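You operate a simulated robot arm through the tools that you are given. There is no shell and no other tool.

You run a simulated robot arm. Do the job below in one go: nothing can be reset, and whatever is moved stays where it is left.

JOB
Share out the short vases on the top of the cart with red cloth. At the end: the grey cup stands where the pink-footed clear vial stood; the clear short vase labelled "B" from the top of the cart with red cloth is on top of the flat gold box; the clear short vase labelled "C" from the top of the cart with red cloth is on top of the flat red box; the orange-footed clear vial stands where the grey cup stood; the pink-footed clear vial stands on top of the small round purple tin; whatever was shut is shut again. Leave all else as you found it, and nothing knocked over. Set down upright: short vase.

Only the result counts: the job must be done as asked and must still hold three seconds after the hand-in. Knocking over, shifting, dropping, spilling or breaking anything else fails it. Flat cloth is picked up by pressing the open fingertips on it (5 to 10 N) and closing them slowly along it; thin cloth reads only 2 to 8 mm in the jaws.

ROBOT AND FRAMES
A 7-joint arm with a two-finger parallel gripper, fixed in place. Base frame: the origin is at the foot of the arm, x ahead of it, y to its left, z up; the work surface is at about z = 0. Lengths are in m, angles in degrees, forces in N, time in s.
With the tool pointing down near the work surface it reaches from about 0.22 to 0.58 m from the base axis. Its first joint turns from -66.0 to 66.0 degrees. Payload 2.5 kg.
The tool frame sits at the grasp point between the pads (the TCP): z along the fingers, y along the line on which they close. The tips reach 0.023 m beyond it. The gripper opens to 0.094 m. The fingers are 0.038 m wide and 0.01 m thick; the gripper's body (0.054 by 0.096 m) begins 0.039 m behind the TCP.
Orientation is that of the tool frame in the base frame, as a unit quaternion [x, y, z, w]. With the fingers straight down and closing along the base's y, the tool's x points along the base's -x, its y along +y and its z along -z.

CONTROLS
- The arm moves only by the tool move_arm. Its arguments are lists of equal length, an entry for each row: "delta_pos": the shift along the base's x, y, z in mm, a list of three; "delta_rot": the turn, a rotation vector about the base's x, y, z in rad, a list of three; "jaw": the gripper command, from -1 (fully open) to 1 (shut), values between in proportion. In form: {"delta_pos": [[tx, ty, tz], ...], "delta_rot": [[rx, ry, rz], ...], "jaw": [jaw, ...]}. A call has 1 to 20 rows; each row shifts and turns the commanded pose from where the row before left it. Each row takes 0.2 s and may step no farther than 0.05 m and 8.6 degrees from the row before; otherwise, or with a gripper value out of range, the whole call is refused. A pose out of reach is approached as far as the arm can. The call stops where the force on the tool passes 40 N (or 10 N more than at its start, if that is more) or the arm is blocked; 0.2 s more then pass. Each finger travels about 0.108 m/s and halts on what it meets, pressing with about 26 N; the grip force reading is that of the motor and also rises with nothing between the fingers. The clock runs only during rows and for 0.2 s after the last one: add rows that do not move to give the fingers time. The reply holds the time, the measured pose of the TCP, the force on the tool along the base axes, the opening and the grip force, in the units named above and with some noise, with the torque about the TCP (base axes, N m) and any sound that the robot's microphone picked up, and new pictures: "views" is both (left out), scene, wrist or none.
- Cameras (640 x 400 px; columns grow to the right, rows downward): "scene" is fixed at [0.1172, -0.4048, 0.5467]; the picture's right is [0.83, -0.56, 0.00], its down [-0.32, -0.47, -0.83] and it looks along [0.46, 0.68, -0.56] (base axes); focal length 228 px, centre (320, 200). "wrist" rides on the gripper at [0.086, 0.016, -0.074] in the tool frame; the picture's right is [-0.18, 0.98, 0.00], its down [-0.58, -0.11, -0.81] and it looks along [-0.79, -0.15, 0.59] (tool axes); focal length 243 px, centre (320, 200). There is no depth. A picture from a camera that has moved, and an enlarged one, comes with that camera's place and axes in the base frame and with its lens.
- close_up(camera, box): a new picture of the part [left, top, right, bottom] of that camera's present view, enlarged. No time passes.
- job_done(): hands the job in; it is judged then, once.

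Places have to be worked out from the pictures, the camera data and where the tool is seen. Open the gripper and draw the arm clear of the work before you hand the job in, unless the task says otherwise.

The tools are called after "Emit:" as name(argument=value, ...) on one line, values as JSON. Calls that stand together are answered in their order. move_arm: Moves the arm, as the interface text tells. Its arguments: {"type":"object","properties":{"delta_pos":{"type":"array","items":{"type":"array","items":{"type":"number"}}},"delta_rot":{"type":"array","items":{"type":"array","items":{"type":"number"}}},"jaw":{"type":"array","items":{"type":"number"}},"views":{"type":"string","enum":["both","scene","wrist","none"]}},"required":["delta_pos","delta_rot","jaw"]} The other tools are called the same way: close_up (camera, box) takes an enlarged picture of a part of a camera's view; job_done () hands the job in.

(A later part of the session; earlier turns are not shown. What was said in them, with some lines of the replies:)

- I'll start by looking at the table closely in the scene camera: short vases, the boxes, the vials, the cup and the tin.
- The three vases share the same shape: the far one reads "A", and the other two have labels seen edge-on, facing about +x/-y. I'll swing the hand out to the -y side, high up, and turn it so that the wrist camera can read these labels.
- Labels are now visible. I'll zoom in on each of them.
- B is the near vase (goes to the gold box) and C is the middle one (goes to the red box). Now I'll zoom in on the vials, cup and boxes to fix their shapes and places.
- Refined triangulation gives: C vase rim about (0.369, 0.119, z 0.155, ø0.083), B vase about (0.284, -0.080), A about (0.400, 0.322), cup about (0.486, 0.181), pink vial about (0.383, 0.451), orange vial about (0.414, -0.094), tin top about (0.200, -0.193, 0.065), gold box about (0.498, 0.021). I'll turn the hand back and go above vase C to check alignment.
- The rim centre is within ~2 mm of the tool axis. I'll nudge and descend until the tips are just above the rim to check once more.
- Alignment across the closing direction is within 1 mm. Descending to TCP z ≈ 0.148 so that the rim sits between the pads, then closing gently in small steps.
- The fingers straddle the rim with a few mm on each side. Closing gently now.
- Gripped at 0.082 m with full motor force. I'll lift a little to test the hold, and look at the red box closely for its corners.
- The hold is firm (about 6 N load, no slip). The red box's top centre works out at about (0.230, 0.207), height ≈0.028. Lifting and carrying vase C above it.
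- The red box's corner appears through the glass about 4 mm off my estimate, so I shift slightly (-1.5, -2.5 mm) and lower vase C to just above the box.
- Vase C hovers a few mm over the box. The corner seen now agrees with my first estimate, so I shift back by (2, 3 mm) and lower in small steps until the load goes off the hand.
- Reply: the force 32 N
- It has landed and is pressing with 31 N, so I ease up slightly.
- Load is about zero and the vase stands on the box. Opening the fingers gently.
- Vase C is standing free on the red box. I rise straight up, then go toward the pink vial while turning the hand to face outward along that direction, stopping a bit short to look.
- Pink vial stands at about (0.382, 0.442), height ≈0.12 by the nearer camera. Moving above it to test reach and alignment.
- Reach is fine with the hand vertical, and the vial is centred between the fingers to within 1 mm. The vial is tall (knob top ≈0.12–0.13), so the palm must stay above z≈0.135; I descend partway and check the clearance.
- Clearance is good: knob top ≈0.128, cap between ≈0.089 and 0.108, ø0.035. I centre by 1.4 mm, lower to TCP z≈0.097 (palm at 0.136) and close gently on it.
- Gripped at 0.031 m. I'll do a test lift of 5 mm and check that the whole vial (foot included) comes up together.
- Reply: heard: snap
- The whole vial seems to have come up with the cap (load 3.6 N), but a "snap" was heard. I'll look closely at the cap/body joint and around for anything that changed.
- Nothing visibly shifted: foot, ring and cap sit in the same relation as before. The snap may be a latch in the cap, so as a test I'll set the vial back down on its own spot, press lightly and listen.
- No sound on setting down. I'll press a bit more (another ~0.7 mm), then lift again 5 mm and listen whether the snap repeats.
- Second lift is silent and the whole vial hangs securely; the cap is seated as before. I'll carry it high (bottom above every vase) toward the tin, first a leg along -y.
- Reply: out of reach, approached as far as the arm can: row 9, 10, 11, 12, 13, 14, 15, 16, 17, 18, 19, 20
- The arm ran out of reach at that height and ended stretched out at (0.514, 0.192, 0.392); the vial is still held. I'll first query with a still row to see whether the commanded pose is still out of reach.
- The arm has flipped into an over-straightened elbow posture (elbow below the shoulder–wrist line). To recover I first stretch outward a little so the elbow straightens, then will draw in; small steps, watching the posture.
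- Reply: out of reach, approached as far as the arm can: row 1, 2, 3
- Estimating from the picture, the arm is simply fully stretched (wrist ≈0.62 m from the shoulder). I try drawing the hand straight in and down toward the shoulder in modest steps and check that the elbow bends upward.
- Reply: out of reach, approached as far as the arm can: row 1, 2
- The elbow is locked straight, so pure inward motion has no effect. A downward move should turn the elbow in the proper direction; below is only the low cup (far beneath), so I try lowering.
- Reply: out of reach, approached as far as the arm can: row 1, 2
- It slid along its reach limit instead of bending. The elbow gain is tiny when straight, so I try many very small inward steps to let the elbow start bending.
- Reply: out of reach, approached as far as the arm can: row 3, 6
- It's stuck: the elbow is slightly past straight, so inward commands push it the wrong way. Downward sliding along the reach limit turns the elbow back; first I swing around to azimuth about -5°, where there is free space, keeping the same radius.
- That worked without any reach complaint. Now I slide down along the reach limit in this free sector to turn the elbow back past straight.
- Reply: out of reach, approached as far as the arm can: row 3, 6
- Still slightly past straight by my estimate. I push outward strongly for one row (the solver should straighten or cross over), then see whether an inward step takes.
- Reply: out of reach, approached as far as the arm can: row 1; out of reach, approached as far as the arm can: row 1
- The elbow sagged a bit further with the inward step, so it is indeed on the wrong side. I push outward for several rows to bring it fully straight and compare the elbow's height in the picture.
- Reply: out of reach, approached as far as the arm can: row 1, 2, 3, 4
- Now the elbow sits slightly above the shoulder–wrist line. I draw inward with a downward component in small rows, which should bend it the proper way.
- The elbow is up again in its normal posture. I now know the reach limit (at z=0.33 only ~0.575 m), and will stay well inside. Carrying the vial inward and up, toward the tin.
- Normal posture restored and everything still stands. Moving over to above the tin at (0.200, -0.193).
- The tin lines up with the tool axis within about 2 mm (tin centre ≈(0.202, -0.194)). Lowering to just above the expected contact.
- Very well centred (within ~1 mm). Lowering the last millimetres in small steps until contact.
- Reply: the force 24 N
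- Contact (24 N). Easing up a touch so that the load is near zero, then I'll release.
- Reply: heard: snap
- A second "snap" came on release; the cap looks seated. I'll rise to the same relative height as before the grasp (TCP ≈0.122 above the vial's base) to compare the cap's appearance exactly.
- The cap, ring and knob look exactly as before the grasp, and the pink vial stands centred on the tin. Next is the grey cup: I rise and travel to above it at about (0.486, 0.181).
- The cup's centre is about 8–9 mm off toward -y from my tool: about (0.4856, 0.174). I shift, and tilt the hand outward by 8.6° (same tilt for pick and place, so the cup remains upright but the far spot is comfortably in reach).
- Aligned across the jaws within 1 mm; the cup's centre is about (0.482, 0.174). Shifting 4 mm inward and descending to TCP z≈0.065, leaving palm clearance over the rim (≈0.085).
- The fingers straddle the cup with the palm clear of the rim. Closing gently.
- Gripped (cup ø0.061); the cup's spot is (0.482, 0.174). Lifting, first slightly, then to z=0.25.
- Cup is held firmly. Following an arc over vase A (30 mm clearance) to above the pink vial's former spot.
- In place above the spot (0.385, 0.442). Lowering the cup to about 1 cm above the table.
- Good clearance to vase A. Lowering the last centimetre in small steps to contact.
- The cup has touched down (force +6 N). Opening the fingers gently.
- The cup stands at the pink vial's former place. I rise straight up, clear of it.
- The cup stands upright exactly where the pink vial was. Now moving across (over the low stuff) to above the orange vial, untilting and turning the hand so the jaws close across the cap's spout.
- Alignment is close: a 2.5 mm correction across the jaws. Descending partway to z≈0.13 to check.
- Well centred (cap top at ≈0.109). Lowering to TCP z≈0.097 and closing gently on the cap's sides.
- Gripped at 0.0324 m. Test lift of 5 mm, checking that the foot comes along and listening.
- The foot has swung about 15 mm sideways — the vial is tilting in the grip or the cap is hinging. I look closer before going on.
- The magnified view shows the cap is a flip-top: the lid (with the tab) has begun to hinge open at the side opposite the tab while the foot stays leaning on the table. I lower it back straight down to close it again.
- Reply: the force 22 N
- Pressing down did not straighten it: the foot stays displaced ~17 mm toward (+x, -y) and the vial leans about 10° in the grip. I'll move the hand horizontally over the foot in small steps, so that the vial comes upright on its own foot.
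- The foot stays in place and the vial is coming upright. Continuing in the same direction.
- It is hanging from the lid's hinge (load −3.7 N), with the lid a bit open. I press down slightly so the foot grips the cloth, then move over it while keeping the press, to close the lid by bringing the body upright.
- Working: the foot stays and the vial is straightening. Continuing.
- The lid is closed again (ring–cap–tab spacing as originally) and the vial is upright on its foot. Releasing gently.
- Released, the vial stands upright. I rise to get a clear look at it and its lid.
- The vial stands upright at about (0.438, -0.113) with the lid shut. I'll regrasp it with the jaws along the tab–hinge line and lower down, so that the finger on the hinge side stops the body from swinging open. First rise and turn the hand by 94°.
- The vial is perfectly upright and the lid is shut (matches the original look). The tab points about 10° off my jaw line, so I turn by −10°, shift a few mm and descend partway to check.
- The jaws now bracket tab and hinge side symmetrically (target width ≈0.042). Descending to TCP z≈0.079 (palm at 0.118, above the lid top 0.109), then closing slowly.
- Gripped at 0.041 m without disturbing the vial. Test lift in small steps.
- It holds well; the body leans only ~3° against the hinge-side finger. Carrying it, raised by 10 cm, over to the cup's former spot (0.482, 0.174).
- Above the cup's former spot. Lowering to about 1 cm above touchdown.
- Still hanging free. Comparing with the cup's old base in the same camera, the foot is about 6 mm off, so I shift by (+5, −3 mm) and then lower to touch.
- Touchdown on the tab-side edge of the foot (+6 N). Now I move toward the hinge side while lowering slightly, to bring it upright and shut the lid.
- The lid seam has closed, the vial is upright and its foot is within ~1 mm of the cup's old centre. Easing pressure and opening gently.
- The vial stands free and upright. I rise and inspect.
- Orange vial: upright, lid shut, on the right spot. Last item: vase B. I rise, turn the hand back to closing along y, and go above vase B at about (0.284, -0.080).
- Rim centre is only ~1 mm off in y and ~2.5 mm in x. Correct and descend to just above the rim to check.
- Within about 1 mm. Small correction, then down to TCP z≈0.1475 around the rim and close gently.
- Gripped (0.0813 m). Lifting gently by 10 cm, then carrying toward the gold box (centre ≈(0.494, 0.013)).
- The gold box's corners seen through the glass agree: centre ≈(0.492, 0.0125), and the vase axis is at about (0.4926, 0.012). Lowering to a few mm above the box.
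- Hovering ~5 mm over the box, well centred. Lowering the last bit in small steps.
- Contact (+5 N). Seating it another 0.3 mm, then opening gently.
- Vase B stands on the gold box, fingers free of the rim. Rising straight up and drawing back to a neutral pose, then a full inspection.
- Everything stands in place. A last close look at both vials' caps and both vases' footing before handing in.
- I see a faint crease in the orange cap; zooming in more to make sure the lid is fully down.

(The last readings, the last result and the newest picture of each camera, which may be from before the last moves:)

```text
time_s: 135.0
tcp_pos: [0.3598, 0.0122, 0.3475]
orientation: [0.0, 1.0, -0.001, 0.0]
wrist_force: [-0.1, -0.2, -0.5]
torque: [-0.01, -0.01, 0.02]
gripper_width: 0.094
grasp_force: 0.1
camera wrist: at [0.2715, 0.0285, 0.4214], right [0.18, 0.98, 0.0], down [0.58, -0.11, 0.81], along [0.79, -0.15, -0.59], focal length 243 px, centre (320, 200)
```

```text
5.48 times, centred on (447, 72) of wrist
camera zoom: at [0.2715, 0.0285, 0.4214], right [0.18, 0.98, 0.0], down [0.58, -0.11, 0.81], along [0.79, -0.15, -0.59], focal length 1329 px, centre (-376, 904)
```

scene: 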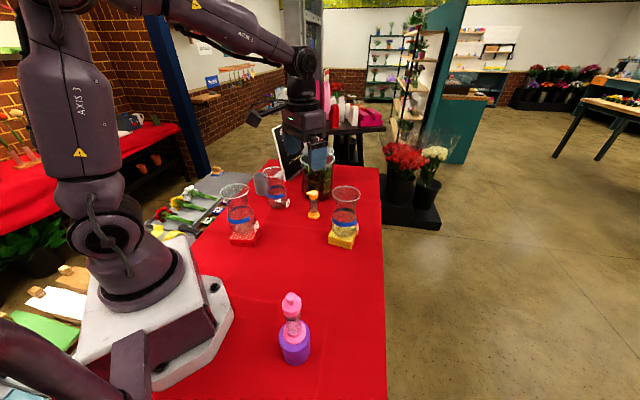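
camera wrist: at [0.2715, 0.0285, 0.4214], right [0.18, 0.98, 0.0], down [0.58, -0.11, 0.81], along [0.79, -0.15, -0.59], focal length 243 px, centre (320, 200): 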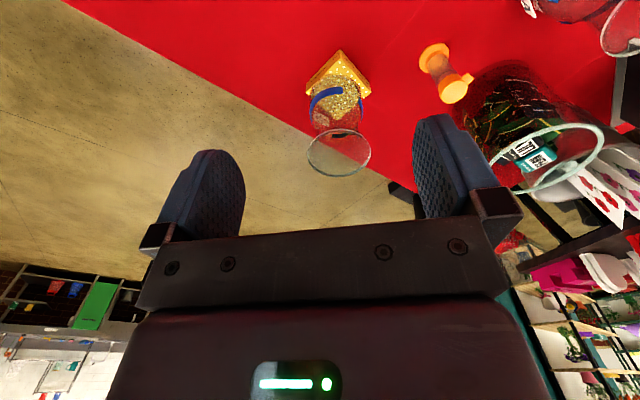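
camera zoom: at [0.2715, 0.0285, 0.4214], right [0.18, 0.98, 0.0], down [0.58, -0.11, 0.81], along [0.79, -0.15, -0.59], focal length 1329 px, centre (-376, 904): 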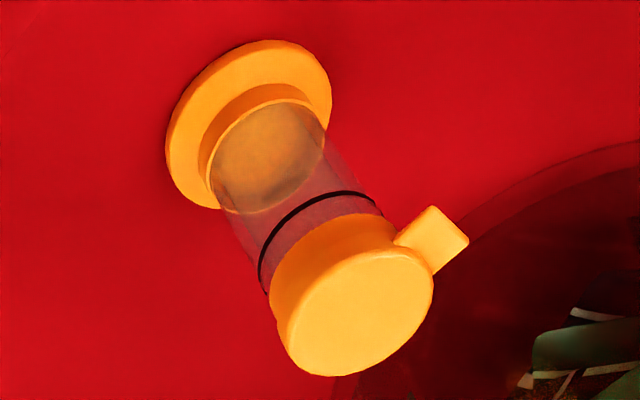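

Both caps are flush, both vases stand upright on their boxes, the cup and the orange vial are on their new spots, and everything else is unchanged. The gripper is open and clear, so I hand the job in.

Emit:
job_done()

```text
The job is handed in.
```

The job is handed in. In the last pictures everything stood where you asked and nothing else looked moved. I have no judge's result yet.

- **Vases:** B stands upright on the flat gold box and C upright on the flat red box. A was not touched.
- **Grey cup:** it stands where the pink-footed vial stood.
- **Orange-footed vial:** it stands where the grey cup stood, within about 1 mm by the scene camera.
- **Pink-footed vial:** it stands centred on the purple tin.

Two things happened along the way that could matter:

- **Orange vial's lid:** the cap is a flip-top. It hinged open by about 10° on my first lift, and the foot slid a few centimetres on the cloth. I closed it, regrasped so it could open only a few degrees while carried, and pressed it shut when I set it down. In the final close-ups the lid is flush.
- **Pink vial's cap:** I gripped it by the cap and heard a snap on the first lift and another on release. I don't know what caused them; the cap looks the same as before.

The arm also over-stretched once while carrying the pink vial. It recovered without touching anything.
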